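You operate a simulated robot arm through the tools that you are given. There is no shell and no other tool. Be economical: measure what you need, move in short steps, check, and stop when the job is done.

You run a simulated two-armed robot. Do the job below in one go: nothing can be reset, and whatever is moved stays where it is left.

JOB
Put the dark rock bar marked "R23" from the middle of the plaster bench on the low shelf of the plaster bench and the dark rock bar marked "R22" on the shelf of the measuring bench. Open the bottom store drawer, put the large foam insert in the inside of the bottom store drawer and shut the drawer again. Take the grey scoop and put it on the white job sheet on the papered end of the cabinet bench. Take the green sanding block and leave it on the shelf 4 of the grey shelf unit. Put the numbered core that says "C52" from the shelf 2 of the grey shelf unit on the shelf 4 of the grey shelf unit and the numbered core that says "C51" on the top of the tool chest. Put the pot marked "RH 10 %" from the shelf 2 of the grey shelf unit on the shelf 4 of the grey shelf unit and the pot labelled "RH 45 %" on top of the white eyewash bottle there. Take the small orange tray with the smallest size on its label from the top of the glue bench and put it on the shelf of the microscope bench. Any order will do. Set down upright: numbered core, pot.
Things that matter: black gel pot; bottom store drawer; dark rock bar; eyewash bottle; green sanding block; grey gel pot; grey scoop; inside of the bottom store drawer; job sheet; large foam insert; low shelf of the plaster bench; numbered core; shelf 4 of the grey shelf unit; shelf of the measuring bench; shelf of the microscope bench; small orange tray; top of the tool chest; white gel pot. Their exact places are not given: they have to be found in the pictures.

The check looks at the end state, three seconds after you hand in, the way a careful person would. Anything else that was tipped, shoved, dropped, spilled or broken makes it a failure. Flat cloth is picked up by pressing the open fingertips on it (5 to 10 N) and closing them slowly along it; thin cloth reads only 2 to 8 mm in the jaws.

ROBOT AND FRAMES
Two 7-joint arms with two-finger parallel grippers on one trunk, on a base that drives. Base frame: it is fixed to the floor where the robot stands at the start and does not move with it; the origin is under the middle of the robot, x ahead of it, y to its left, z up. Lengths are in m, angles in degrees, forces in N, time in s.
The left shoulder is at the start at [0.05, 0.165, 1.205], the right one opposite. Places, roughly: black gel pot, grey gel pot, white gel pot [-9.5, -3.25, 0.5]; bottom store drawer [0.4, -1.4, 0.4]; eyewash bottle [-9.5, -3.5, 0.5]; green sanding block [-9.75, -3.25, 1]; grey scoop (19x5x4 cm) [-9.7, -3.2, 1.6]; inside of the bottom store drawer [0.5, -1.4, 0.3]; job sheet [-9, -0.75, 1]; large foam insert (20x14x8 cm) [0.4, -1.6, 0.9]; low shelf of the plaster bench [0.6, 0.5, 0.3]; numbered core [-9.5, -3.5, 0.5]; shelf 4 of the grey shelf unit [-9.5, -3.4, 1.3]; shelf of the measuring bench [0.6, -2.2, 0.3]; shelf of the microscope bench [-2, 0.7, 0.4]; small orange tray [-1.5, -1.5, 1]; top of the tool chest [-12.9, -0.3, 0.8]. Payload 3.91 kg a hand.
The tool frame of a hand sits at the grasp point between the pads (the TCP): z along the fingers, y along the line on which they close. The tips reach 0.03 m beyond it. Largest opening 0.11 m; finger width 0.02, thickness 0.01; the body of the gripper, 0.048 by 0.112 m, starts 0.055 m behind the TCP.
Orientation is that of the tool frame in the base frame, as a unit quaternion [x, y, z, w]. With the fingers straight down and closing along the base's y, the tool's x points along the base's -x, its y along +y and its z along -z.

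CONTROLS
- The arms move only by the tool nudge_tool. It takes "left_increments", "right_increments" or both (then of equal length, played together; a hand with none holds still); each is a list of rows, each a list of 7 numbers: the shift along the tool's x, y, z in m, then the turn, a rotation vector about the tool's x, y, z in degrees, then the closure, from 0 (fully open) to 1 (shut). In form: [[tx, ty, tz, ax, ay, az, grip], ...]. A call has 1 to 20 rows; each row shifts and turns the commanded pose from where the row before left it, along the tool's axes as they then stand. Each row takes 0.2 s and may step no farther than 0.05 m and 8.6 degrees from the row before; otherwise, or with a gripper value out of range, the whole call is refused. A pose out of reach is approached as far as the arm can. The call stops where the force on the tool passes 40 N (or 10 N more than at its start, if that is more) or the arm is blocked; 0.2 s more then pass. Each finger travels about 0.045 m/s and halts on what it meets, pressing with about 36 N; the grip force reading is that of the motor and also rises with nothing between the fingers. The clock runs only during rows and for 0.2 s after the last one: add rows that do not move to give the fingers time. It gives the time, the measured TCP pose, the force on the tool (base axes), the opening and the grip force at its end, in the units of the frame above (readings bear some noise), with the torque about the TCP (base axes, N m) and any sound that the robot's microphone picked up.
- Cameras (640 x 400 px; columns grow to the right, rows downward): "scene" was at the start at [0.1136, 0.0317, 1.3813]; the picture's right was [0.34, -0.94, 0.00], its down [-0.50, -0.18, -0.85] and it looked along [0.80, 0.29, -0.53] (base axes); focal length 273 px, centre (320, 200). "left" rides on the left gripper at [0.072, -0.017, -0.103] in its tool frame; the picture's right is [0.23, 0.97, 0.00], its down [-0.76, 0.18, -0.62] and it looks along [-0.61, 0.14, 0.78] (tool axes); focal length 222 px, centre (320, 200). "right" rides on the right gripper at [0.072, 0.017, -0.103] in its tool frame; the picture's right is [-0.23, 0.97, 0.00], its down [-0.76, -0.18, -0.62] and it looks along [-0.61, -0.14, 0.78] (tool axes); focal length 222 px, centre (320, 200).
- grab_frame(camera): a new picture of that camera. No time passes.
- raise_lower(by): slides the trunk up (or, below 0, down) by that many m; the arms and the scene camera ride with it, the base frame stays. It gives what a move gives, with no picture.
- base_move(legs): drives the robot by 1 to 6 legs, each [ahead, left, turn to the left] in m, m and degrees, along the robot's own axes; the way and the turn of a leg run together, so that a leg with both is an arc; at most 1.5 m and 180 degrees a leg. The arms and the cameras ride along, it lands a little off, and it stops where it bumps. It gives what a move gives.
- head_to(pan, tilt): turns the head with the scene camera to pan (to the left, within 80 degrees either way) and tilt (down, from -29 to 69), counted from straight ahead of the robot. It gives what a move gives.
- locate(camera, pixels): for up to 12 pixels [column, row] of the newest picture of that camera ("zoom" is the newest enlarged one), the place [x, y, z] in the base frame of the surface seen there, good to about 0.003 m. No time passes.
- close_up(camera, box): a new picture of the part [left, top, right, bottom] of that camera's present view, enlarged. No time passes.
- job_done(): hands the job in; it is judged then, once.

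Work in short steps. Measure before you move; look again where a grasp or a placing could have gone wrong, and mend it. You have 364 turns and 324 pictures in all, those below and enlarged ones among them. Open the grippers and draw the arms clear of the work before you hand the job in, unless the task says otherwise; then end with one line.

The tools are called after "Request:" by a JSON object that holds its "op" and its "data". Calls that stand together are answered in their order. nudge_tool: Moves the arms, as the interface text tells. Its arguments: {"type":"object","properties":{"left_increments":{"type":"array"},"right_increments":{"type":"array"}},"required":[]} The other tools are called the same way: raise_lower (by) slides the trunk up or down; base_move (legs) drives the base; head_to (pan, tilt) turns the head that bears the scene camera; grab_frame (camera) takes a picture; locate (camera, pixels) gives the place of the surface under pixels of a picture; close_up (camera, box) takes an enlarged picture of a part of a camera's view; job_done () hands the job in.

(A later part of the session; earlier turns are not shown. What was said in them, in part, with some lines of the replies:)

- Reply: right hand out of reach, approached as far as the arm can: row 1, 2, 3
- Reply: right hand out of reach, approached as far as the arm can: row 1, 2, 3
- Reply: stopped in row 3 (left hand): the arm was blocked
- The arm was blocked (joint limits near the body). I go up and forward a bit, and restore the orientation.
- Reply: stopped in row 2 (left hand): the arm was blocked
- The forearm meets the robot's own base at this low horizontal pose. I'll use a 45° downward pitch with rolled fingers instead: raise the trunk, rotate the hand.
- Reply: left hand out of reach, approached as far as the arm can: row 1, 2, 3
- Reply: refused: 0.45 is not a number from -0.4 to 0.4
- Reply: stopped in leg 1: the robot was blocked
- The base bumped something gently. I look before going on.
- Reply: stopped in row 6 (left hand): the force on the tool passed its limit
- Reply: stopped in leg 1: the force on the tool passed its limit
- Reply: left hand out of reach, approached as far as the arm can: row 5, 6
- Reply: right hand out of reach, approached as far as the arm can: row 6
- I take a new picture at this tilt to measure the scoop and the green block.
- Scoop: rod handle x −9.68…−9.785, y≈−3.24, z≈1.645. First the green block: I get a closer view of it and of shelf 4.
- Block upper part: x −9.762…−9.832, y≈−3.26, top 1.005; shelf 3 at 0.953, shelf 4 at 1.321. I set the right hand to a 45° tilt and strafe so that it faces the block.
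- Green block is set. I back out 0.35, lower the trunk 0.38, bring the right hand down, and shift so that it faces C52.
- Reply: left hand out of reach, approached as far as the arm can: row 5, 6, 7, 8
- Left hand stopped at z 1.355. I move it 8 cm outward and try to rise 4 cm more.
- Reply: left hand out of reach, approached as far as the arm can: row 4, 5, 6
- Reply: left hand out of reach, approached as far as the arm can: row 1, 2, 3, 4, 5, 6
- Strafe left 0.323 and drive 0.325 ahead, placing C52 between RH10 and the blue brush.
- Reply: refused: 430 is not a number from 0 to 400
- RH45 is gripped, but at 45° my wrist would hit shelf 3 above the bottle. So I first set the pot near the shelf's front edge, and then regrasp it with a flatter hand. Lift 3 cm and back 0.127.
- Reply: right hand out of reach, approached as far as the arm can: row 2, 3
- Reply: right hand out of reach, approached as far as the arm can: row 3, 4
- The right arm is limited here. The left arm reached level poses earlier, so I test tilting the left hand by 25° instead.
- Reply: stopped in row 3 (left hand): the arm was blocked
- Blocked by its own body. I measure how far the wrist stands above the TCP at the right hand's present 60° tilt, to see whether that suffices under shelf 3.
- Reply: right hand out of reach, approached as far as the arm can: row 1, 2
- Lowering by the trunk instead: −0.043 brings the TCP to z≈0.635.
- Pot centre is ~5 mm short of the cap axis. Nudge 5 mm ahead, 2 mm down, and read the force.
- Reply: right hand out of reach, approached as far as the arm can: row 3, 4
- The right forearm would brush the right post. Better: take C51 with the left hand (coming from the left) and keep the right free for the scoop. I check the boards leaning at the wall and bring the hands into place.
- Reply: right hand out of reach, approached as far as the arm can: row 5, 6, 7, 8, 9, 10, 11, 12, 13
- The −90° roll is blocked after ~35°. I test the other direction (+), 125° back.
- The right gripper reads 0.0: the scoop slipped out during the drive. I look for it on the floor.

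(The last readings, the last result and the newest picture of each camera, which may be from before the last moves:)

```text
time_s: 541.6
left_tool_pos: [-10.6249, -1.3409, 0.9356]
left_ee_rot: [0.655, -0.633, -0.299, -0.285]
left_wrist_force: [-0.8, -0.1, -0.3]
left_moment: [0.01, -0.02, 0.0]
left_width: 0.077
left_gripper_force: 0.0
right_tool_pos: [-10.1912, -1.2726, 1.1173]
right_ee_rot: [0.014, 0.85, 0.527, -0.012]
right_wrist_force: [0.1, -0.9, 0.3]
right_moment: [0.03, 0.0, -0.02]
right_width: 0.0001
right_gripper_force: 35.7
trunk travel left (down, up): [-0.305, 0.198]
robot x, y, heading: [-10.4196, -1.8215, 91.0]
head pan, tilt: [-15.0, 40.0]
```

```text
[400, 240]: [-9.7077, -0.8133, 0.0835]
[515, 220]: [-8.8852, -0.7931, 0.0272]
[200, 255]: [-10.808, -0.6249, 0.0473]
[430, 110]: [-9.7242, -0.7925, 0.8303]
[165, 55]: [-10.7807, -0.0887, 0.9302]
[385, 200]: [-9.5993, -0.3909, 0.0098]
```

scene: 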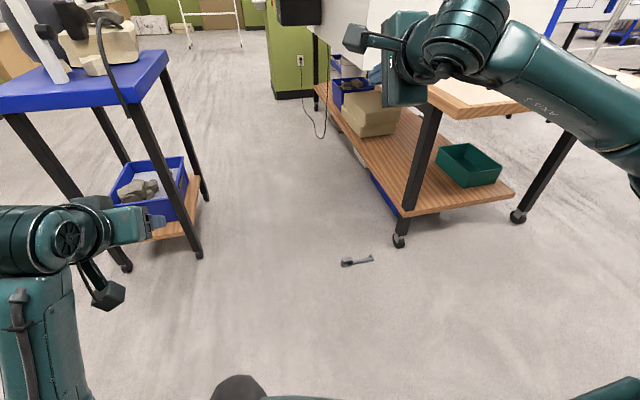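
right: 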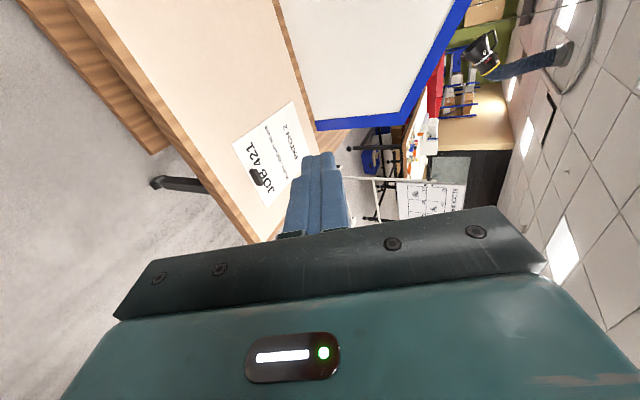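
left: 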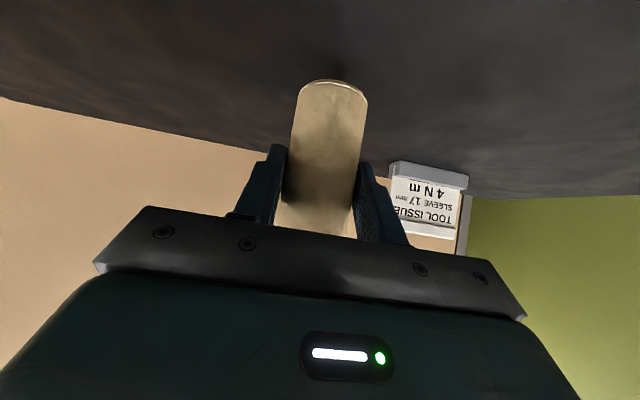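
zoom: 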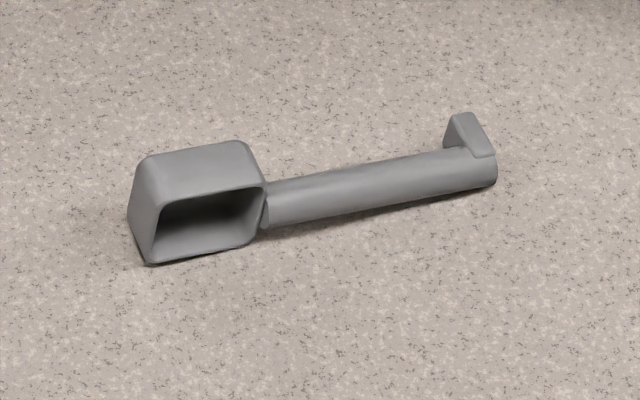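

Bowl centre ≈ (−10.03,−0.843), top z 0.055. I point the right hand straight down (closing along y) and drive over it.

Request:
{"op": "nudge_tool", "data": {"right_increments": [[0, 0, 0, 7.94, 0, 0, 0.5], [0, 0, 0, 7.94, 0, 0, 0.3], [0, 0, 0, 7.94, 0, 0, 0.3], [0, 0, 0, 7.94, 0, 0, 0.3], [0, 0, 0, 7.94, 0, 0, 0.3], [0, 0, 0, 7.94, 0, 0, 0.3], [0, 0, 0, 7.94, 0, 0, 0.3], [0, 0, 0, 7.94, 0, 0, 0.3], [0, 0, 0, 0, 0, 0, 0.3]]}}

Request:
{"op": "base_move", "data": {"legs": [[0, -0.16, -1], [0.45, 0, 0]]}}

Request:
{"op": "raise_lower", "data": {"by": -0.28}}

Request:
{"op": "grab_frame", "data": {"camera": "right"}}

```text
time_s: 543.6
left_tool_pos: [-10.6255, -1.3397, 0.9351]
left_ee_rot: [0.654, -0.633, -0.298, -0.286]
left_wrist_force: [0.0, 0.6, 0.9]
left_moment: [-0.02, 0.02, -0.01]
left_width: 0.077
left_gripper_force: 0.1
right_tool_pos: [-10.1913, -1.2718, 1.1175]
right_ee_rot: [0.006, 1.0, 0.0, -0.019]
right_wrist_force: [-0.7, -0.1, 0.7]
right_moment: [-0.01, 0.02, -0.01]
right_width: 0.0769
right_gripper_force: 0.1
trunk travel left (down, up): [-0.305, 0.198]
robot x, y, heading: [-10.4178, -1.8218, 91.2]
head pan, tilt: [-15.0, 40.0]
```

```text
time_s: 547.4
left_tool_pos: [-10.4616, -0.8743, 0.9344]
left_ee_rot: [0.651, -0.637, -0.297, -0.288]
left_wrist_force: [0.7, -0.4, 0.0]
left_moment: [0.0, 0.03, -0.01]
left_width: 0.077
left_gripper_force: 0.1
right_tool_pos: [-10.0282, -0.813, 1.1165]
right_ee_rot: [0.011, 1.0, 0.001, -0.018]
right_wrist_force: [-0.6, 0.5, 0.7]
right_moment: [-0.01, 0.0, -0.01]
right_width: 0.077
right_gripper_force: 0.0
trunk travel left (down, up): [-0.305, 0.198]
robot x, y, heading: [-10.2603, -1.3594, 90.3]
head pan, tilt: [-15.0, 40.0]
```

```text
time_s: 550.2
left_tool_pos: [-10.4628, -0.8762, 0.655]
left_ee_rot: [0.651, -0.637, -0.296, -0.287]
left_wrist_force: [0.0, 0.6, -0.8]
left_moment: [-0.01, 0.03, 0.03]
left_width: 0.077
left_gripper_force: 0.0
right_tool_pos: [-10.0282, -0.8129, 0.8369]
right_ee_rot: [0.011, 1.0, 0.001, -0.018]
right_wrist_force: [0.5, 0.6, 0.9]
right_moment: [0.01, -0.01, 0.0]
right_width: 0.077
right_gripper_force: 0.1
trunk travel left (down, up): [-0.025, 0.478]
robot x, y, heading: [-10.2603, -1.3572, 90.8]
head pan, tilt: [-15.0, 40.0]
```

```text
150 pictures are left
```

right: 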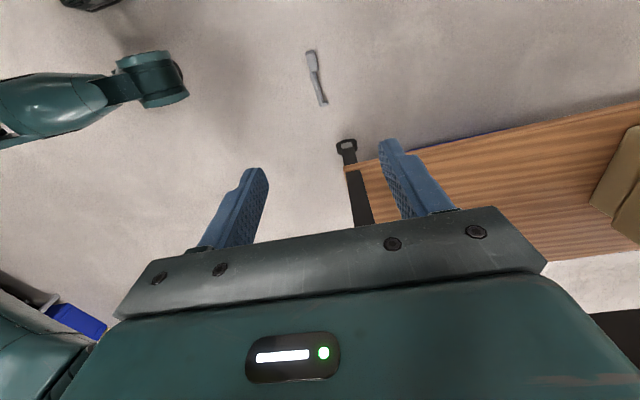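

I lower the hand in steps, drawing it toward the base.

Request:
{"op": "nudge_tool", "data": {"right_increments": [[0, -0.015, 0.045, 0, 0, 0, 0.3], [0, -0.015, 0.045, 0, 0, 0, 0.3], [0, -0.015, 0.045, 0, 0, 0, 0.3], [0, -0.015, 0.045, 0, 0, 0, 0.3], [0, -0.015, 0.045, 0, 0, 0, 0.3], [0, -0.015, 0.045, 0, 0, 0, 0.3], [0, -0.015, 0.045, 0, 0, 0, 0.3], [0, -0.015, 0.045, 0, 0, 0, 0.3], [0, -0.015, 0.045, 0, 0, 0, 0.3], [0, -0.015, 0.045, 0, 0, 0, 0.3], [0, 0, 0, 0, 0, 0, 0.3]]}}

Request:
{"op": "grab_frame", "data": {"camera": "right"}}

```text
time_s: 552.6
left_tool_pos: [-10.4623, -0.8769, 0.6556]
left_ee_rot: [0.651, -0.637, -0.296, -0.288]
left_wrist_force: [-0.1, 0.0, 0.2]
left_moment: [0.03, -0.02, 0.02]
left_width: 0.0769
left_gripper_force: 0.0
right_tool_pos: [-10.0477, -0.9612, 0.3859]
right_ee_rot: [0.011, 1.0, 0.001, -0.018]
right_wrist_force: [-0.3, 0.0, -0.2]
right_moment: [0.0, -0.01, -0.02]
right_width: 0.0772
right_gripper_force: 0.0
trunk travel left (down, up): [-0.025, 0.478]
robot x, y, heading: [-10.2618, -1.3567, 90.4]
head pan, tilt: [-15.0, 40.0]
```

```text
149 pictures are left
```

right: 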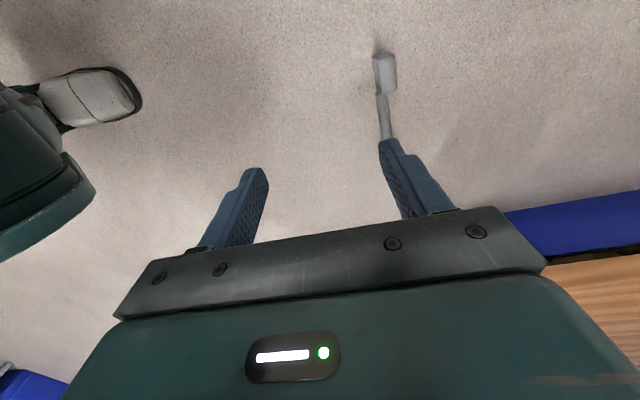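

Continue down to z≈0.12, then check.

Request:
{"op": "nudge_tool", "data": {"right_increments": [[0, 0, 0.045, 0, 0, 0, 0.3], [0, 0, 0.045, 0, 0, 0, 0.3], [0, 0, 0.045, 0, 0, 0, 0.3], [0, 0, 0.045, 0, 0, 0, 0.3], [0, 0, 0.045, 0, 0, 0, 0.3], [0, 0, 0.04, 0, 0, 0, 0.3], [0, 0, 0, 0, 0, 0, 0.3]]}}

Request:
{"op": "grab_frame", "data": {"camera": "right"}}

```text
time_s: 554.2
left_tool_pos: [-10.4632, -0.8753, 0.6551]
left_ee_rot: [0.652, -0.636, -0.296, -0.288]
left_wrist_force: [0.1, 0.1, -0.4]
left_moment: [-0.01, -0.01, -0.01]
left_width: 0.0769
left_gripper_force: 0.1
right_tool_pos: [-10.0589, -0.9617, 0.1216]
right_ee_rot: [0.01, 1.0, 0.001, -0.019]
right_wrist_force: [-0.7, 0.3, 0.6]
right_moment: [-0.02, 0.04, 0.0]
right_width: 0.0768
right_gripper_force: 0.0
trunk travel left (down, up): [-0.025, 0.478]
robot x, y, heading: [-10.262, -1.3552, 90.5]
head pan, tilt: [-15.0, 40.0]
```

```text
148 pictures are left
```

right: 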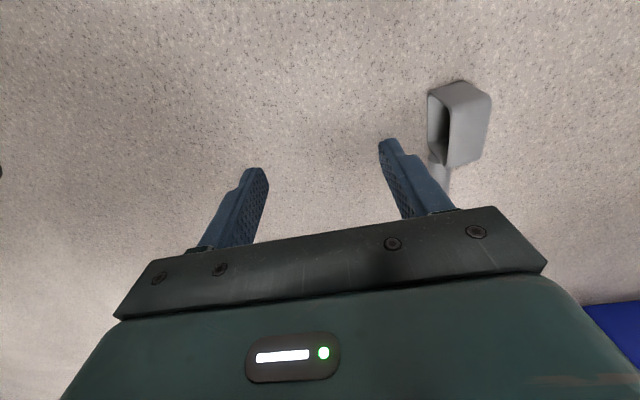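

The bowl is at (460,125). I measure its faces.

Request:
{"op": "locate", "data": {"camera": "right", "pixels": [[460, 90], [485, 130], [432, 110], [450, 150], [470, 130], [440, 130], [478, 160], [445, 180], [490, 100]]}}

```text
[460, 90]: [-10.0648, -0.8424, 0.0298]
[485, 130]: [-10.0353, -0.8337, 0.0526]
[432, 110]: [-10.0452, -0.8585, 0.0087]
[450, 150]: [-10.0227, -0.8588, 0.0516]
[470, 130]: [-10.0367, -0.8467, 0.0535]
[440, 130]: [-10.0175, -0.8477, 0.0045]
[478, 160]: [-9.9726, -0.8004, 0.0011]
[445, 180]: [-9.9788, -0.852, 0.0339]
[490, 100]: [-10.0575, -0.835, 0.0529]
```

Bowl: x −10.065…−10.0, y −0.861…−0.824, top 0.053. I drive 0.12 ahead and shift 27 mm east.

Request:
{"op": "base_move", "data": {"legs": [[0.12, 0, -0.5]]}}

Request:
{"op": "nudge_tool", "data": {"right_increments": [[-0.027, 0, 0, 0, 0, 0, 0.3], [0, 0, 0, 0, 0, 0, 0.3]]}}

Request:
{"op": "grab_frame", "data": {"camera": "right"}}

Request:
{"op": "locate", "data": {"camera": "right", "pixels": [[320, 60], [300, 60], [340, 60], [320, 90], [320, 40]]}}

```text
time_s: 555.5
left_tool_pos: [-10.4603, -0.7585, 0.6558]
left_ee_rot: [0.65, -0.638, -0.296, -0.287]
left_wrist_force: [-0.3, 0.1, 0.5]
left_moment: [0.0, 0.0, 0.0]
left_width: 0.0768
left_gripper_force: 0.1
right_tool_pos: [-10.0551, -0.849, 0.1218]
right_ee_rot: [0.015, 1.0, 0.001, -0.018]
right_wrist_force: [-0.2, 0.4, 0.8]
right_moment: [0.0, -0.01, -0.01]
right_width: 0.0768
right_gripper_force: 0.0
trunk travel left (down, up): [-0.025, 0.478]
robot x, y, heading: [-10.2615, -1.2426, 90.3]
head pan, tilt: [-15.0, 40.0]
```

```text
time_s: 556.0
left_tool_pos: [-10.461, -0.7578, 0.6553]
left_ee_rot: [0.65, -0.638, -0.296, -0.288]
left_wrist_force: [0.0, -0.7, -0.7]
left_moment: [-0.01, -0.01, 0.0]
left_width: 0.0769
left_gripper_force: 0.1
right_tool_pos: [-10.0303, -0.8498, 0.1198]
right_ee_rot: [0.015, 1.0, 0.001, -0.019]
right_wrist_force: [-0.1, -0.5, 0.9]
right_moment: [0.01, 0.03, 0.01]
right_width: 0.077
right_gripper_force: 0.1
trunk travel left (down, up): [-0.025, 0.478]
robot x, y, heading: [-10.262, -1.2417, 90.3]
head pan, tilt: [-15.0, 40.0]
```

```text
147 pictures are left
```

right: 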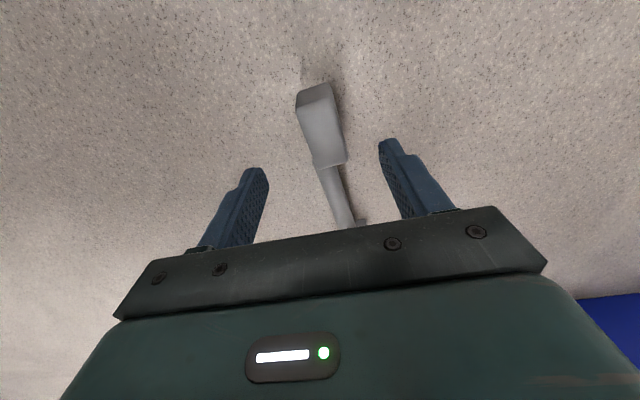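

```text
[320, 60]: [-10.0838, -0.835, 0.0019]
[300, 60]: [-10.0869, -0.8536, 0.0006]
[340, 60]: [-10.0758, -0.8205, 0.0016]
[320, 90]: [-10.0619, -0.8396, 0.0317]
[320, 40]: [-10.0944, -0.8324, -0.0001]
```

Shift 7 mm, lower to z 0.042, close gently.

Request:
{"op": "nudge_tool", "data": {"right_increments": [[0, 0.007, 0.038, 0, 0, 0, 0.3], [0, 0, 0.038, 0, 0, 0, 0.3], [0, 0, 0, 0, 0, 0, 0.3], [0, 0, 0, 0, 0, 0, 0.6], [0, 0, 0, 0, 0, 0, 0.9], [0, 0, 0, 0, 0, 0, 0.9]]}}

Request:
{"op": "grab_frame", "data": {"camera": "right"}}

```text
time_s: 557.5
left_tool_pos: [-10.4596, -0.7586, 0.6552]
left_ee_rot: [0.65, -0.638, -0.296, -0.288]
left_wrist_force: [-1.0, 0.1, 0.1]
left_moment: [-0.01, 0.0, -0.01]
left_width: 0.077
left_gripper_force: 0.1
right_tool_pos: [-10.0308, -0.8474, 0.1106]
right_ee_rot: [0.014, 1.0, 0.001, -0.018]
right_wrist_force: [-0.8, 0.5, 0.2]
right_moment: [0.01, -0.01, -0.01]
right_width: 0.0109
right_gripper_force: 0.0
right hand out of reach, approached as far as the arm can: row 1, 2
trunk travel left (down, up): [-0.025, 0.478]
robot x, y, heading: [-10.2618, -1.2443, 90.1]
head pan, tilt: [-15.0, 40.0]
```

```text
146 pictures are left
```

right: 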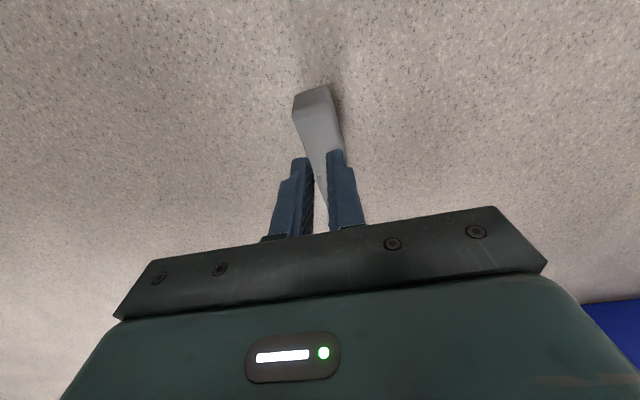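

Reach limit at z 0.11. I open, bring the base nearer (0.08 ahead, 0.06 right) with the hand counter-moving, and lower the trunk fully.

Request:
{"op": "nudge_tool", "data": {"right_increments": [[0, 0, -0.02, 0, 0, 0, 0.3], [0.03, -0.04, 0, 0, 0, 0, 0.3], [0.03, -0.04, 0, 0, 0, 0, 0.3], [0, 0, 0, 0, 0, 0, 0.3]]}}

Request:
{"op": "base_move", "data": {"legs": [[0.08, -0.06, 0]]}}

Request:
{"op": "raise_lower", "data": {"by": -0.024}}

Request:
{"op": "grab_frame", "data": {"camera": "right"}}

```text
time_s: 558.5
left_tool_pos: [-10.461, -0.7583, 0.6552]
left_ee_rot: [0.65, -0.638, -0.297, -0.288]
left_wrist_force: [0.3, -0.4, 0.0]
left_moment: [0.02, 0.01, 0.0]
left_width: 0.0768
left_gripper_force: 0.2
right_tool_pos: [-10.0925, -0.9277, 0.1344]
right_ee_rot: [0.014, 1.0, 0.002, -0.018]
right_wrist_force: [-0.4, 0.2, -0.2]
right_moment: [-0.01, -0.01, 0.0]
right_width: 0.077
right_gripper_force: 0.0
trunk travel left (down, up): [-0.025, 0.478]
robot x, y, heading: [-10.2606, -1.2402, 90.1]
head pan, tilt: [-15.0, 40.0]
```

```text
time_s: 559.6
left_tool_pos: [-10.4014, -0.6808, 0.6558]
left_ee_rot: [0.65, -0.637, -0.297, -0.288]
left_wrist_force: [-0.7, -0.3, 0.2]
left_moment: [-0.01, -0.02, -0.03]
left_width: 0.077
left_gripper_force: 0.1
right_tool_pos: [-10.0341, -0.847, 0.1348]
right_ee_rot: [0.014, 1.0, 0.001, -0.019]
right_wrist_force: [0.1, -0.4, 0.3]
right_moment: [-0.02, 0.02, 0.02]
right_width: 0.0768
right_gripper_force: 0.0
trunk travel left (down, up): [-0.025, 0.478]
robot x, y, heading: [-10.202, -1.1659, 90.4]
head pan, tilt: [-15.0, 40.0]
```

```text
time_s: 560.3
left_tool_pos: [-10.4007, -0.6805, 0.6316]
left_ee_rot: [0.65, -0.638, -0.296, -0.288]
left_wrist_force: [0.0, -0.1, 0.4]
left_moment: [0.0, 0.0, 0.02]
left_width: 0.0772
left_gripper_force: 0.1
right_tool_pos: [-10.0342, -0.8464, 0.1115]
right_ee_rot: [0.015, 1.0, 0.002, -0.018]
right_wrist_force: [-0.1, 0.0, 0.9]
right_moment: [0.01, 0.0, 0.02]
right_width: 0.0771
right_gripper_force: 0.0
trunk travel left (down, up): [-0.001, 0.502]
robot x, y, heading: [-10.2036, -1.1631, 90.4]
head pan, tilt: [-15.0, 40.0]
```

```text
145 pictures are left
```

right: 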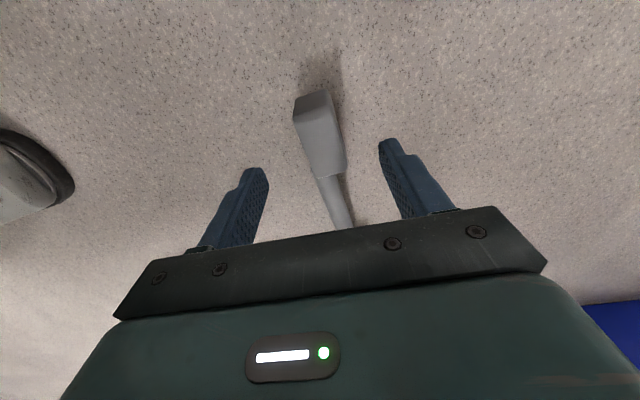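

Aligned. Lower 0.069 and close.

Request:
{"op": "nudge_tool", "data": {"right_increments": [[0, 0.003, 0.035, 0, 0, 0, 0.3], [0, 0, 0.033, 0, 0, 0, 0.3], [0, 0, 0, 0, 0, 0, 0.3]]}}

Request:
{"op": "grab_frame", "data": {"camera": "right"}}

```text
time_s: 561.3
left_tool_pos: [-10.4014, -0.6801, 0.6276]
left_ee_rot: [0.649, -0.639, -0.295, -0.29]
left_wrist_force: [0.3, -0.6, -0.8]
left_moment: [-0.02, 0.04, 0.0]
left_width: 0.077
left_gripper_force: 0.0
right_tool_pos: [-9.9587, -0.8278, 0.0459]
right_ee_rot: [0.034, 0.999, 0.014, 0.025]
right_wrist_force: [-0.5, -0.8, -0.3]
right_moment: [-0.03, -0.02, 0.0]
right_width: 0.0771
right_gripper_force: 0.0
trunk travel left (down, up): [-0.001, 0.502]
robot x, y, heading: [-10.1994, -1.1666, 89.9]
head pan, tilt: [-15.0, 40.0]
stopped in row 3 (right hand): the arm was blocked; the commanded pose is now the measured one
```

```text
144 pictures are left
```

right: 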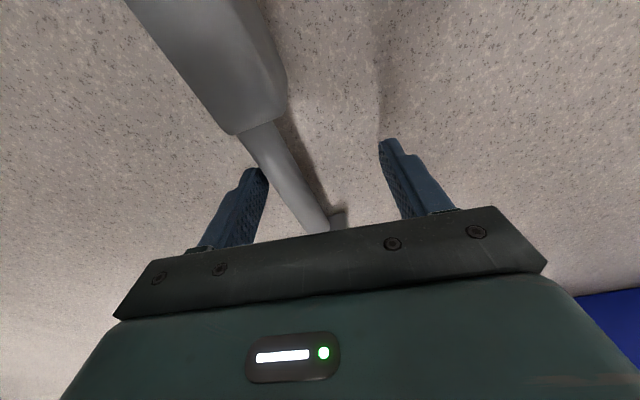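

The hand was deflected along the rod: TCP (−9.959,−0.828,0.046), rod between the fingers. The tips (z≈0.016) cover the rod's middle, so I close here.

Request:
{"op": "nudge_tool", "data": {"right_increments": [[0, 0, 0, 0, 0, 0, 0.5], [0, 0, 0, 0, 0, 0, 0.7], [0, 0, 0, 0, 0, 0, 0.85], [0, 0, 0, 0, 0, 0, 1], [0, 0, 0, 0, 0, 0, 1]]}}

Request:
{"op": "grab_frame", "data": {"camera": "right"}}

```text
time_s: 562.5
left_tool_pos: [-10.4006, -0.6795, 0.6314]
left_ee_rot: [0.65, -0.638, -0.296, -0.287]
left_wrist_force: [-0.2, -0.2, 0.1]
left_moment: [0.01, 0.0, -0.01]
left_width: 0.0767
left_gripper_force: 0.1
right_tool_pos: [-9.9608, -0.8303, 0.0477]
right_ee_rot: [0.034, 0.999, 0.012, 0.023]
right_wrist_force: [-0.3, 0.3, -0.2]
right_moment: [-0.01, 0.0, 0.01]
right_width: 0.0207
right_gripper_force: 35.9
trunk travel left (down, up): [-0.001, 0.502]
robot x, y, heading: [-10.1998, -1.1652, 90.2]
head pan, tilt: [-15.0, 40.0]
```

```text
143 pictures are left
```

right: 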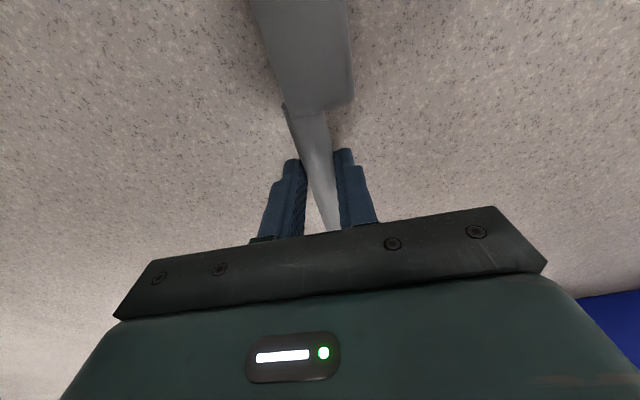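

Gripped (0.0207). I lift with the trunk and monitor.

Request:
{"op": "raise_lower", "data": {"by": 0.15}}

Request:
{"op": "grab_frame", "data": {"camera": "right"}}

```text
time_s: 564.2
left_tool_pos: [-10.4006, -0.6793, 0.7803]
left_ee_rot: [0.65, -0.638, -0.295, -0.287]
left_wrist_force: [-0.6, -0.1, -0.2]
left_moment: [0.02, 0.03, -0.01]
left_width: 0.0773
left_gripper_force: 0.1
right_tool_pos: [-9.9635, -0.8328, 0.197]
right_ee_rot: [0.034, 0.999, 0.012, 0.022]
right_wrist_force: [0.2, 0.2, 0.0]
right_moment: [0.01, -0.02, -0.03]
right_width: 0.0204
right_gripper_force: 36.2
trunk travel left (down, up): [-0.151, 0.352]
robot x, y, heading: [-10.2014, -1.1652, 90.2]
head pan, tilt: [-15.0, 40.0]
```

```text
142 pictures are left
```

right: 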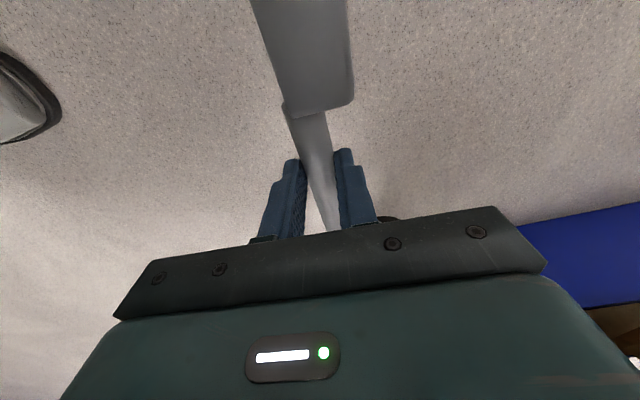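

Stable so far. To get a firmer grip I'll set it briefly on the near corner of the papered bench end. Raise the trunk first.

Request:
{"op": "raise_lower", "data": {"by": 0.35}}

Request:
{"op": "nudge_tool", "data": {"right_increments": [[0, 0, -0.03, 0, 0, 0, 1], [0, 0, -0.035, 0, 0, 0, 1], [0, 0, -0.035, 0, 0, 0, 1], [0, 0, -0.035, 0, 0, 0, 1], [0, 0, -0.035, 0, 0, 0, 1], [0, 0, -0.035, 0, 0, 0, 1], [0, 0, -0.035, 0, 0, 0, 1], [0, 0, -0.035, 0, 0, 0, 1], [0, 0, -0.035, 0, 0, 0, 1], [0, 0, -0.035, 0, 0, 0, 1], [0, 0, -0.035, 0, 0, 0, 1], [0, 0, -0.035, 0, 0, 0, 1], [0, 0, -0.035, 0, 0, 0, 1], [0, 0, -0.03, 0, 0, 0, 1], [0, 0, 0, 0, 0, 0, 1]]}}

Request:
{"op": "grab_frame", "data": {"camera": "right"}}

Request:
{"op": "head_to", "data": {"pan": -25, "tilt": 35}}

Request:
{"op": "grab_frame", "data": {"camera": "scene"}}

```text
time_s: 567.7
left_tool_pos: [-10.4005, -0.6795, 1.1317]
left_ee_rot: [0.649, -0.639, -0.296, -0.289]
left_wrist_force: [0.1, 0.9, -1.2]
left_moment: [0.0, -0.01, -0.01]
left_width: 0.0771
left_gripper_force: 0.1
right_tool_pos: [-9.9635, -0.8312, 0.5481]
right_ee_rot: [0.033, 0.999, 0.012, 0.022]
right_wrist_force: [-0.4, 0.3, -0.4]
right_moment: [-0.02, 0.03, -0.01]
right_width: 0.0204
right_gripper_force: 35.4
trunk travel left (down, up): [-0.501, 0.002]
robot x, y, heading: [-10.2013, -1.1617, 90.2]
head pan, tilt: [-15.0, 40.0]
```

```text
time_s: 570.9
left_tool_pos: [-10.4008, -0.6802, 1.1323]
left_ee_rot: [0.65, -0.638, -0.296, -0.288]
left_wrist_force: [-0.1, 0.7, 0.1]
left_moment: [-0.05, -0.01, 0.02]
left_width: 0.0769
left_gripper_force: 0.1
right_tool_pos: [-9.9855, -0.8398, 1.0261]
right_ee_rot: [0.033, 0.999, 0.012, 0.022]
right_wrist_force: [-0.1, -0.3, -0.5]
right_moment: [0.05, 0.01, -0.01]
right_width: 0.0206
right_gripper_force: 36.1
trunk travel left (down, up): [-0.501, 0.002]
robot x, y, heading: [-10.2009, -1.1681, 90.2]
head pan, tilt: [-15.0, 40.0]
```

```text
141 pictures are left
```

right: 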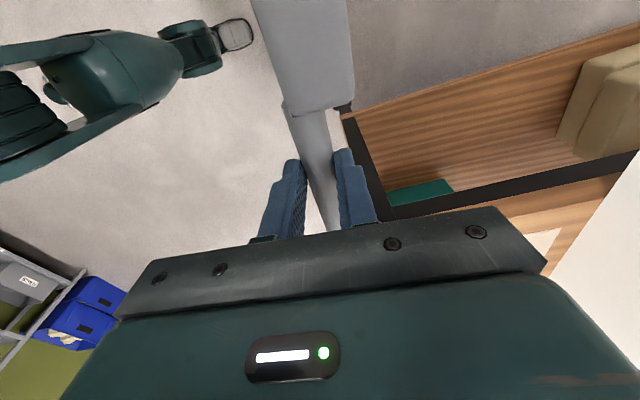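

```text
time_s: 571.6
left_tool_pos: [-10.4011, -0.6797, 1.1317]
left_ee_rot: [0.65, -0.638, -0.296, -0.289]
left_wrist_force: [-0.4, 0.0, 0.0]
left_moment: [-0.03, 0.01, -0.02]
left_width: 0.077
left_gripper_force: 0.1
right_tool_pos: [-9.9862, -0.8402, 1.025]
right_ee_rot: [0.034, 0.999, 0.011, 0.022]
right_wrist_force: [0.0, -0.1, -0.1]
right_moment: [0.0, 0.02, 0.03]
right_width: 0.0205
right_gripper_force: 35.8
trunk travel left (down, up): [-0.501, 0.002]
robot x, y, heading: [-10.2007, -1.164, 90.4]
head pan, tilt: [-25.0, 35.0]
```

```text
140 pictures are left
```

scene: 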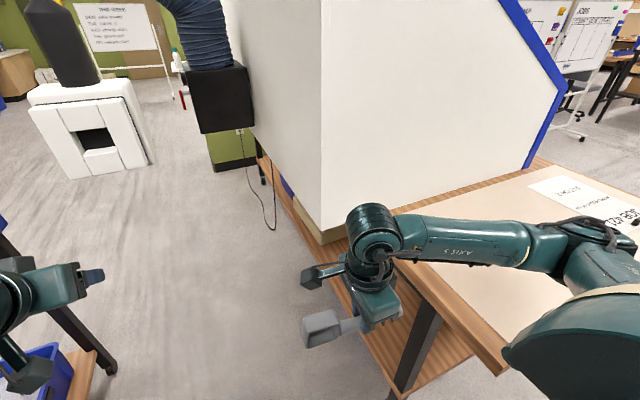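

Grip stable at 0.0205. I back the base 0.08 (hand extends 0.08), then move east 0.39 over the bench corner in short legs.

Request:
{"op": "nudge_tool", "data": {"right_increments": [[0, 0.02, 0, 0, 0, 0, 1], [0, 0.03, 0, 0, 0, 0, 1], [0, 0.03, 0, 0, 0, 0, 1], [0, 0.02, 0, 0, 0, 0, 1], [0, 0, 0, 0, 0, 0, 1]]}}

Request:
{"op": "base_move", "data": {"legs": [[-0.08, 0, 0], [0, -0.2, 0], [0, -0.19, 0]]}}

Request:
{"op": "grab_frame", "data": {"camera": "right"}}

```text
time_s: 572.8
left_tool_pos: [-10.4011, -0.6799, 1.1323]
left_ee_rot: [0.649, -0.639, -0.296, -0.289]
left_wrist_force: [-0.6, 0.3, -0.3]
left_moment: [0.02, -0.01, -0.04]
left_width: 0.077
left_gripper_force: 0.0
right_tool_pos: [-9.9786, -0.7411, 1.028]
right_ee_rot: [0.034, 0.999, 0.011, 0.023]
right_wrist_force: [0.6, -1.2, 0.0]
right_moment: [-0.02, -0.01, -0.03]
right_width: 0.0207
right_gripper_force: 35.7
trunk travel left (down, up): [-0.501, 0.002]
robot x, y, heading: [-10.2042, -1.1606, 90.3]
head pan, tilt: [-25.0, 35.0]
```

```text
time_s: 576.2
left_tool_pos: [-10.0132, -0.7577, 1.1315]
left_ee_rot: [0.65, -0.638, -0.296, -0.288]
left_wrist_force: [-0.1, 0.2, -0.6]
left_moment: [0.01, 0.02, 0.01]
left_width: 0.0771
left_gripper_force: 0.0
right_tool_pos: [-9.5898, -0.8186, 1.0281]
right_ee_rot: [0.033, 0.999, 0.012, 0.022]
right_wrist_force: [0.0, -1.0, -0.7]
right_moment: [0.02, 0.02, 0.0]
right_width: 0.0206
right_gripper_force: 36.2
trunk travel left (down, up): [-0.501, 0.002]
robot x, y, heading: [-9.8137, -1.2398, 90.3]
head pan, tilt: [-25.0, 35.0]
```

```text
139 pictures are left
```

right: 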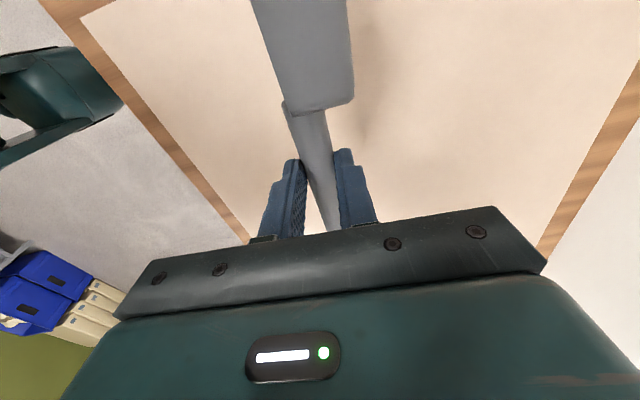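

Stable. I lower to 3 cm above the paper for a low carry, and look at the sheet.

Request:
{"op": "nudge_tool", "data": {"right_increments": [[0, 0, 0.018, 0, 0, 0, 1], [0, 0, 0.018, 0, 0, 0, 1], [0, 0, 0, 0, 0, 0, 1]]}}

Request:
{"op": "head_to", "data": {"pan": -50, "tilt": 35}}

Request:
{"op": "grab_frame", "data": {"camera": "scene"}}

```text
time_s: 577.0
left_tool_pos: [-10.0136, -0.7572, 1.1309]
left_ee_rot: [0.65, -0.638, -0.296, -0.288]
left_wrist_force: [-0.1, -0.8, -1.0]
left_moment: [-0.01, 0.02, -0.01]
left_width: 0.0769
left_gripper_force: 0.0
right_tool_pos: [-9.5879, -0.8186, 0.9914]
right_ee_rot: [0.033, 0.999, 0.011, 0.022]
right_wrist_force: [-0.5, 0.0, -0.1]
right_moment: [0.02, -0.01, -0.03]
right_width: 0.0204
right_gripper_force: 35.9
trunk travel left (down, up): [-0.501, 0.002]
robot x, y, heading: [-9.8157, -1.2406, 90.3]
head pan, tilt: [-25.0, 35.0]
```

```text
time_s: 577.9
left_tool_pos: [-10.013, -0.758, 1.1311]
left_ee_rot: [0.65, -0.638, -0.296, -0.288]
left_wrist_force: [-0.5, 0.1, -0.6]
left_moment: [0.01, 0.02, 0.03]
left_width: 0.0771
left_gripper_force: 0.0
right_tool_pos: [-9.5884, -0.8172, 0.9919]
right_ee_rot: [0.033, 0.999, 0.011, 0.022]
right_wrist_force: [0.6, 0.4, -0.5]
right_moment: [0.02, 0.01, -0.01]
right_width: 0.0204
right_gripper_force: 36.2
trunk travel left (down, up): [-0.501, 0.002]
robot x, y, heading: [-9.8174, -1.2397, 90.5]
head pan, tilt: [-50.0, 35.0]
```

```text
138 pictures are left
```

scene: 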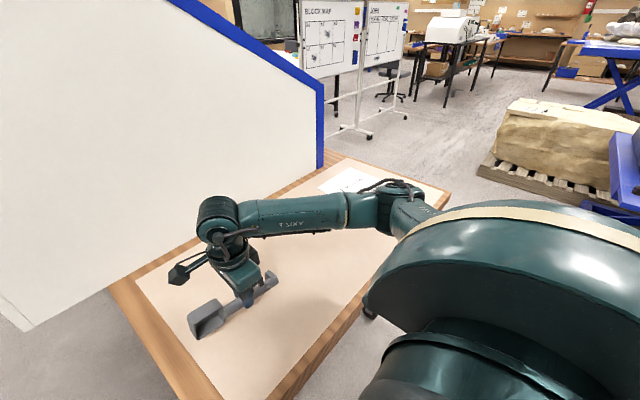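

The sheet is behind my arm; there is a small dark weight on it that I must not disturb. I move east 0.3 in short legs and look with the right camera.

Request:
{"op": "base_move", "data": {"legs": [[0, -0.15, 0], [0, -0.15, 0]]}}

Request:
{"op": "grab_frame", "data": {"camera": "right"}}

Request:
{"op": "head_to", "data": {"pan": -30, "tilt": 40}}

Request:
{"op": "grab_frame", "data": {"camera": "scene"}}

```text
time_s: 580.2
left_tool_pos: [-9.7155, -0.7554, 1.1319]
left_ee_rot: [0.65, -0.638, -0.296, -0.287]
left_wrist_force: [-0.1, -0.3, 0.1]
left_moment: [-0.01, 0.04, 0.05]
left_width: 0.077
left_gripper_force: 0.2
right_tool_pos: [-9.2917, -0.8167, 0.9922]
right_ee_rot: [0.031, 0.999, 0.012, 0.022]
right_wrist_force: [1.4, -0.4, -1.0]
right_moment: [0.01, 0.0, 0.0]
right_width: 0.0207
right_gripper_force: 36.2
trunk travel left (down, up): [-0.501, 0.002]
robot x, y, heading: [-9.517, -1.243, 90.2]
head pan, tilt: [-50.0, 35.0]
```

```text
137 pictures are left
```

right: 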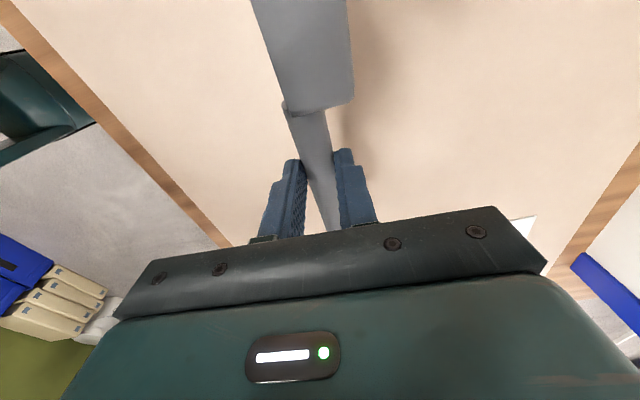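

```text
time_s: 581.0
left_tool_pos: [-9.7161, -0.7566, 1.1312]
left_ee_rot: [0.651, -0.637, -0.297, -0.288]
left_wrist_force: [-0.7, 0.8, 0.9]
left_moment: [0.01, -0.01, -0.02]
left_width: 0.0771
left_gripper_force: 0.2
right_tool_pos: [-9.2921, -0.8163, 0.991]
right_ee_rot: [0.032, 0.999, 0.011, 0.022]
right_wrist_force: [-0.5, -0.2, -0.2]
right_moment: [0.02, 0.01, 0.01]
right_width: 0.0207
right_gripper_force: 36.4
trunk travel left (down, up): [-0.501, 0.002]
robot x, y, heading: [-9.5164, -1.2409, 90.4]
head pan, tilt: [-30.0, 40.0]
```

```text
136 pictures are left
```

scene: 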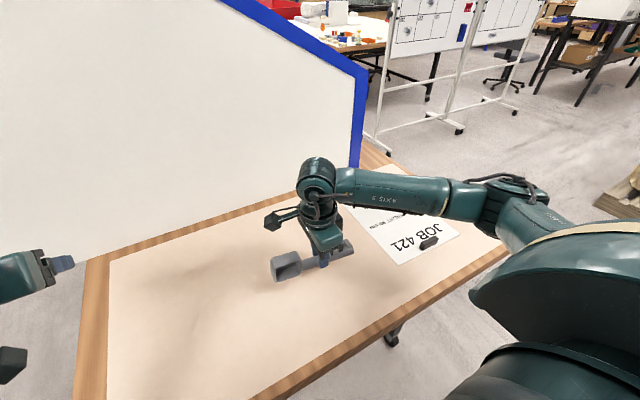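

The sheet is visible: "JOB 421" with the dark weight at (430,241). I measure.

Request:
{"op": "locate", "data": {"camera": "scene", "pixels": [[398, 264], [458, 233], [430, 242], [421, 246], [438, 238], [350, 208], [375, 230], [410, 225], [400, 215], [440, 225]]}}

Request:
{"op": "close_up", "data": {"camera": "scene", "box": [330, 150, 480, 280]}}

```text
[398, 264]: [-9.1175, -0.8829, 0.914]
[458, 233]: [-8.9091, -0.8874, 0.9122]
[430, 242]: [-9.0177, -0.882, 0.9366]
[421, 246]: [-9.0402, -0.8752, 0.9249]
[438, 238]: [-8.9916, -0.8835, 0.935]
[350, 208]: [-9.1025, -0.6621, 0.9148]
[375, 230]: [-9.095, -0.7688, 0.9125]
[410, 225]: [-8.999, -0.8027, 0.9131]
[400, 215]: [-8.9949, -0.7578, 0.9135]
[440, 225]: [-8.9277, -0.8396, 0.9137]
```

```text
3.08 times, centred on (405, 215) of scene
```

zoom: 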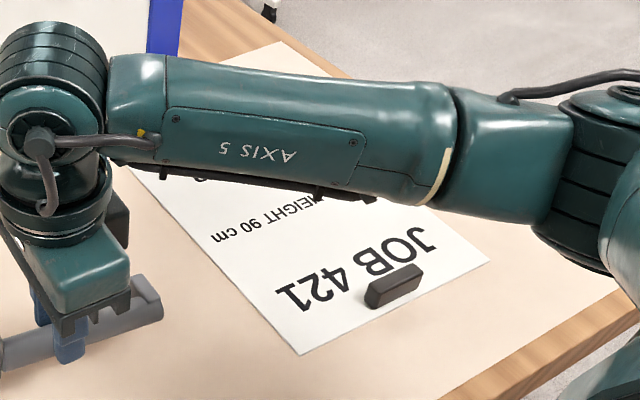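

Sheet: x −9.118…−8.908, y −0.887…≈−0.59; weight at y −0.88. Target: scoop centre (−9.013,−0.70). I move the hand forward 0.116, then the base east 0.288 in two legs.

Request:
{"op": "nudge_tool", "data": {"right_increments": [[0, 0.02, 0, 0, 0, 0, 1], [0, 0.026, 0, 0, 0, 0, 1], [0, 0.026, 0, 0, 0, 0, 1], [0, 0.026, 0, 0, 0, 0, 1], [0, 0.018, 0, 0, 0, 0, 1], [0, 0, 0, 0, 0, 0, 1]]}}

Request:
{"op": "base_move", "data": {"legs": [[0, -0.145, 0], [0, -0.143, 0]]}}

Request:
{"op": "grab_frame", "data": {"camera": "right"}}

Request:
{"op": "grab_frame", "data": {"camera": "scene"}}

```text
time_s: 582.5
left_tool_pos: [-9.7152, -0.7566, 1.1307]
left_ee_rot: [0.651, -0.637, -0.297, -0.287]
left_wrist_force: [-0.6, 0.5, -0.8]
left_moment: [-0.02, -0.01, -0.02]
left_width: 0.0771
left_gripper_force: 0.1
right_tool_pos: [-9.284, -0.7002, 0.9945]
right_ee_rot: [0.032, 0.999, 0.012, 0.022]
right_wrist_force: [-0.5, -0.1, -0.1]
right_moment: [-0.01, 0.01, -0.01]
right_width: 0.0203
right_gripper_force: 35.9
trunk travel left (down, up): [-0.501, 0.002]
robot x, y, heading: [-9.5179, -1.2392, 90.3]
head pan, tilt: [-30.0, 40.0]
```

```text
time_s: 584.8
left_tool_pos: [-9.43, -0.7545, 1.1315]
left_ee_rot: [0.652, -0.636, -0.298, -0.286]
left_wrist_force: [0.0, -0.2, 0.5]
left_moment: [0.0, -0.02, 0.03]
left_width: 0.0772
left_gripper_force: 0.1
right_tool_pos: [-8.9977, -0.697, 0.9942]
right_ee_rot: [0.03, 0.999, 0.012, 0.021]
right_wrist_force: [-0.1, 0.2, -0.7]
right_moment: [0.0, 0.01, 0.0]
right_width: 0.0208
right_gripper_force: 35.8
trunk travel left (down, up): [-0.501, 0.002]
robot x, y, heading: [-9.2265, -1.2367, 90.7]
head pan, tilt: [-30.0, 40.0]
```

```text
134 pictures are left
```

right: 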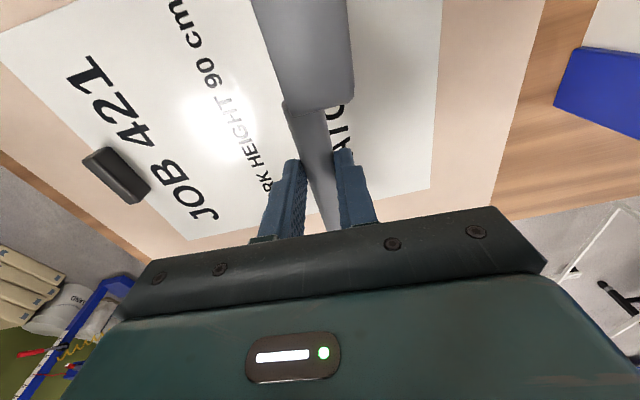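

```text
133 pictures are left
```

scene: 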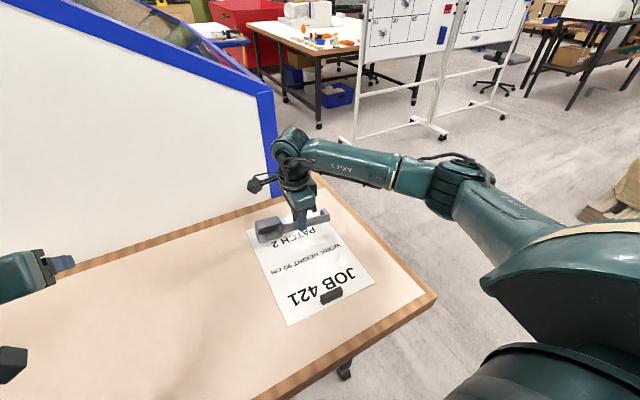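

I measure the sheet's far edge and other edges beneath the scoop.

Request:
{"op": "locate", "data": {"camera": "right", "pixels": [[436, 60], [430, 185], [190, 236], [385, 196], [110, 180], [440, 10]]}}

Request:
{"op": "locate", "data": {"camera": "scene", "pixels": [[250, 245], [290, 325], [372, 285], [335, 225], [332, 293], [270, 230], [320, 215]]}}

```text
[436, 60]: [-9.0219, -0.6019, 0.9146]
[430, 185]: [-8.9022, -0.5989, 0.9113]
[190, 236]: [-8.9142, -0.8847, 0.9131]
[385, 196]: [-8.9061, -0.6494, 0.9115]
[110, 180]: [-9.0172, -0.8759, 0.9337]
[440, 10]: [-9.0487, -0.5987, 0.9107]
```

```text
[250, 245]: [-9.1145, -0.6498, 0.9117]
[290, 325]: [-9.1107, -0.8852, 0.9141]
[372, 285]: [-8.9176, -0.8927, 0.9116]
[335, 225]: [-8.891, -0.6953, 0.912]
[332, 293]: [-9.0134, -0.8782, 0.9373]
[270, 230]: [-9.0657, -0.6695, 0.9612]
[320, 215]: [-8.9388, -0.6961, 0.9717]
```

Scoop fits on the sheet: I shift 5 mm west, 2 cm toward the middle, and lower.

Request:
{"op": "nudge_tool", "data": {"right_increments": [[0.005, -0.02, 0.01, 0, 0, 0, 1], [0, 0, 0.018, 0, 0, 0, 1], [0, 0, 0, 0, 0, 0, 1], [0, 0, 0.0015, 0, 0, 0, 1], [0, 0, 0.0015, 0, 0, 0, 1], [0, 0, 0, 0, 0, 0, 1]]}}

Request:
{"op": "grab_frame", "data": {"camera": "right"}}

```text
time_s: 586.1
left_tool_pos: [-9.4305, -0.7541, 1.1315]
left_ee_rot: [0.652, -0.636, -0.296, -0.287]
left_wrist_force: [0.0, -0.2, 0.0]
left_moment: [0.02, 0.02, 0.01]
left_width: 0.0769
left_gripper_force: 0.1
right_tool_pos: [-9.0015, -0.7167, 0.9612]
right_ee_rot: [0.03, 0.999, 0.012, 0.022]
right_wrist_force: [0.4, -0.5, -0.9]
right_moment: [0.02, 0.0, -0.01]
right_width: 0.0206
right_gripper_force: 35.8
trunk travel left (down, up): [-0.501, 0.002]
robot x, y, heading: [-9.2256, -1.2391, 90.6]
head pan, tilt: [-30.0, 40.0]
```

```text
132 pictures are left
```

right: 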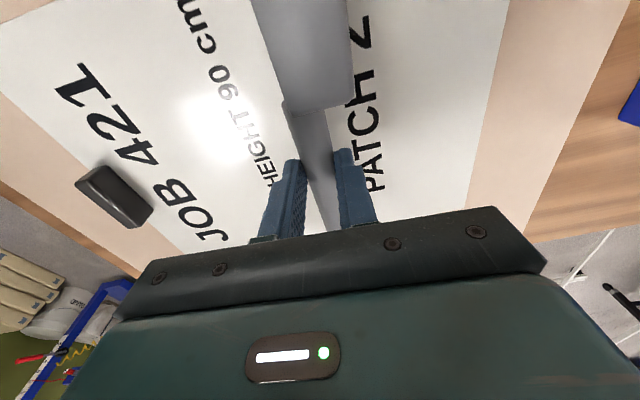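

Near contact; creep further until the force rises.

Request:
{"op": "nudge_tool", "data": {"right_increments": [[0, 0, 0.0015, 0, 0, 0, 1], [0, 0, 0, 0, 0, 0, 1], [0, 0, 0.0015, 0, 0, 0, 1], [0, 0, 0, 0, 0, 0, 1]]}}

```text
time_s: 587.1
left_tool_pos: [-9.4301, -0.7559, 1.1323]
left_ee_rot: [0.652, -0.636, -0.297, -0.287]
left_wrist_force: [-0.2, -1.1, -0.7]
left_moment: [0.01, 0.05, 0.01]
left_width: 0.0769
left_gripper_force: 0.0
right_tool_pos: [-9.0027, -0.7152, 0.9594]
right_ee_rot: [0.032, 0.999, 0.012, 0.022]
right_wrist_force: [0.5, -1.8, 7.0]
right_moment: [0.04, -0.58, -0.04]
right_width: 0.0205
right_gripper_force: 36.0
trunk travel left (down, up): [-0.501, 0.002]
robot x, y, heading: [-9.2255, -1.2346, 90.7]
head pan, tilt: [-30.0, 40.0]
```

Contact (foot end first). Open slowly and lift away.

Request:
{"op": "nudge_tool", "data": {"right_increments": [[0, 0, 0, 0, 0, 0, 0.75], [0, 0, 0, 0, 0, 0, 0.6], [0, 0, 0, 0, 0, 0, 0.5], [0, 0, 0, 0, 0, 0, 0.5], [0, 0, -0.03, 0, 0, 0, 0.5], [0, 0, -0.04, 0, 0, 0, 0.5], [0, 0, -0.04, 0, 0, 0, 0.5], [0, 0, -0.04, 0, 0, 0, 0.5], [0, 0, 0, 0, 0, 0, 0.3]]}}

Request:
{"op": "grab_frame", "data": {"camera": "right"}}

Request:
{"op": "base_move", "data": {"legs": [[-0.5, 0, 0]]}}

Request:
{"op": "grab_frame", "data": {"camera": "scene"}}

```text
time_s: 589.1
left_tool_pos: [-9.4309, -0.7534, 1.1317]
left_ee_rot: [0.651, -0.637, -0.296, -0.287]
left_wrist_force: [-0.4, -0.1, -0.6]
left_moment: [0.0, 0.0, 0.0]
left_width: 0.077
left_gripper_force: 0.0
right_tool_pos: [-9.009, -0.7202, 1.1105]
right_ee_rot: [0.03, 0.999, 0.011, 0.022]
right_wrist_force: [0.4, 0.0, 1.0]
right_moment: [0.0, 0.0, 0.03]
right_width: 0.0771
right_gripper_force: 0.1
trunk travel left (down, up): [-0.501, 0.002]
robot x, y, heading: [-9.2289, -1.236, 90.3]
head pan, tilt: [-30.0, 40.0]
```

```text
131 pictures are left
```

right: 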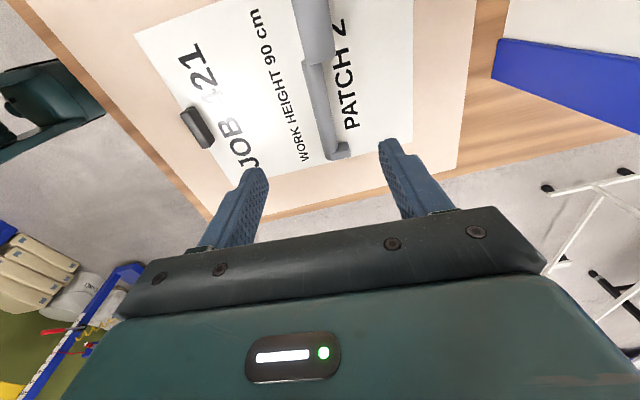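

```text
time_s: 592.1
left_tool_pos: [-9.4257, -1.257, 1.1312]
left_ee_rot: [0.653, -0.635, -0.298, -0.286]
left_wrist_force: [0.6, -0.5, 0.0]
left_moment: [-0.01, -0.01, -0.01]
left_width: 0.0771
left_gripper_force: 0.0
right_tool_pos: [-9.005, -1.2205, 1.1095]
right_ee_rot: [0.028, 0.999, 0.012, 0.022]
right_wrist_force: [-0.1, -0.8, -0.6]
right_moment: [0.01, -0.02, -0.03]
right_width: 0.077
right_gripper_force: 0.0
trunk travel left (down, up): [-0.501, 0.002]
robot x, y, heading: [-9.2207, -1.736, 90.6]
head pan, tilt: [-30.0, 40.0]
```

```text
130 pictures are left
```

scene: 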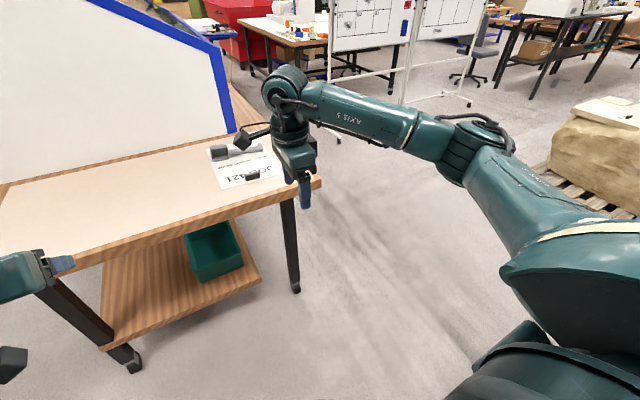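

The scoop lies on the sheet. A close-up to confirm.

Request:
{"op": "close_up", "data": {"camera": "scene", "box": [190, 120, 290, 200]}}

Request:
{"op": "base_move", "data": {"legs": [[0, 0.2, 170]]}}

Request:
{"op": "head_to", "data": {"pan": 0, "tilt": 18}}

Request:
{"op": "grab_frame", "data": {"camera": "scene"}}

```text
5.00 times, centred on (240, 160) of scene
```

zoom: 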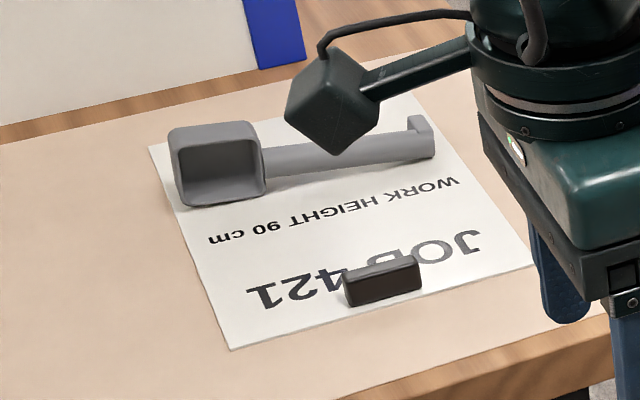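

```text
time_s: 599.6
left_tool_pos: [-9.0766, -2.3706, 1.1321]
left_ee_rot: [0.669, 0.618, -0.302, 0.282]
left_wrist_force: [-1.1, -0.3, -0.1]
left_moment: [-0.02, 0.0, 0.0]
left_width: 0.0769
left_gripper_force: 0.1
right_tool_pos: [-9.4989, -2.3625, 1.1088]
right_ee_rot: [0.996, -0.08, -0.023, 0.01]
right_wrist_force: [0.1, -0.2, 0.1]
right_moment: [0.0, -0.05, 0.04]
right_width: 0.077
right_gripper_force: 0.0
trunk travel left (down, up): [-0.501, 0.002]
robot x, y, heading: [-9.2296, -1.8715, -95.2]
head pan, tilt: [-30.0, 40.0]
cut short: leg 1
```

```text
time_s: 600.6
left_tool_pos: [-9.0755, -2.3706, 1.1309]
left_ee_rot: [0.669, 0.619, -0.301, 0.281]
left_wrist_force: [0.0, 0.3, 0.3]
left_moment: [-0.03, -0.02, 0.01]
left_width: 0.0771
left_gripper_force: 0.0
right_tool_pos: [-9.5, -2.3624, 1.1104]
right_ee_rot: [0.996, -0.081, -0.023, 0.011]
right_wrist_force: [-0.2, 0.8, 0.0]
right_moment: [-0.01, 0.04, 0.0]
right_width: 0.0772
right_gripper_force: 0.0
trunk travel left (down, up): [-0.501, 0.002]
robot x, y, heading: [-9.2268, -1.8696, -95.3]
head pan, tilt: [0.0, 18.0]
```

```text
128 pictures are left
```

scene: 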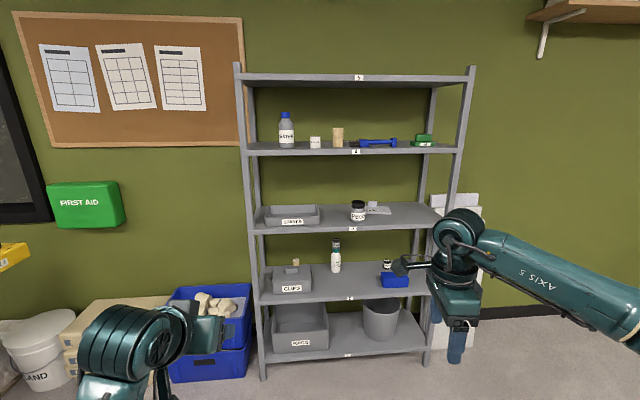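

Shelf 4 holds C52, RH10 and the green block. RH45 stands on the eyewash bottle. The arms are clear, so I open both grippers fully and hand in.

Request:
{"op": "nudge_tool", "data": {"left_increments": [[0, 0, 0, 0, 0, 0, 0], [0, 0, 0, 0, 0, 0, 0], [0, 0, 0, 0, 0, 0, 0]], "right_increments": [[0, 0, 0, 0, 0, 0, 0], [0, 0, 0, 0, 0, 0, 0], [0, 0, 0, 0, 0, 0, 0]]}}

Request:
{"op": "job_done", "data": {}}

```text
time_s: 601.4
left_tool_pos: [-9.0762, -2.3725, 1.1318]
left_ee_rot: [0.669, 0.618, -0.303, 0.282]
left_wrist_force: [0.4, 1.0, -0.7]
left_moment: [0.02, 0.0, -0.03]
left_width: 0.1101
left_gripper_force: 0.0
right_tool_pos: [-9.4999, -2.3615, 1.1106]
right_ee_rot: [0.996, -0.081, -0.023, 0.01]
right_wrist_force: [0.7, -0.5, -1.2]
right_moment: [0.01, -0.01, 0.0]
right_width: 0.1098
right_gripper_force: 0.1
trunk travel left (down, up): [-0.501, 0.002]
robot x, y, heading: [-9.2287, -1.868, -95.2]
head pan, tilt: [0.0, 18.0]
```

```text
The job is handed in.
```

The job is handed in with every item in its asked place; the one mishap was the grey scoop, which slipped from the gripper and fell about 1.3 m to the floor on the way. I picked it up with no visible damage, and it lies on its side on the job sheet.
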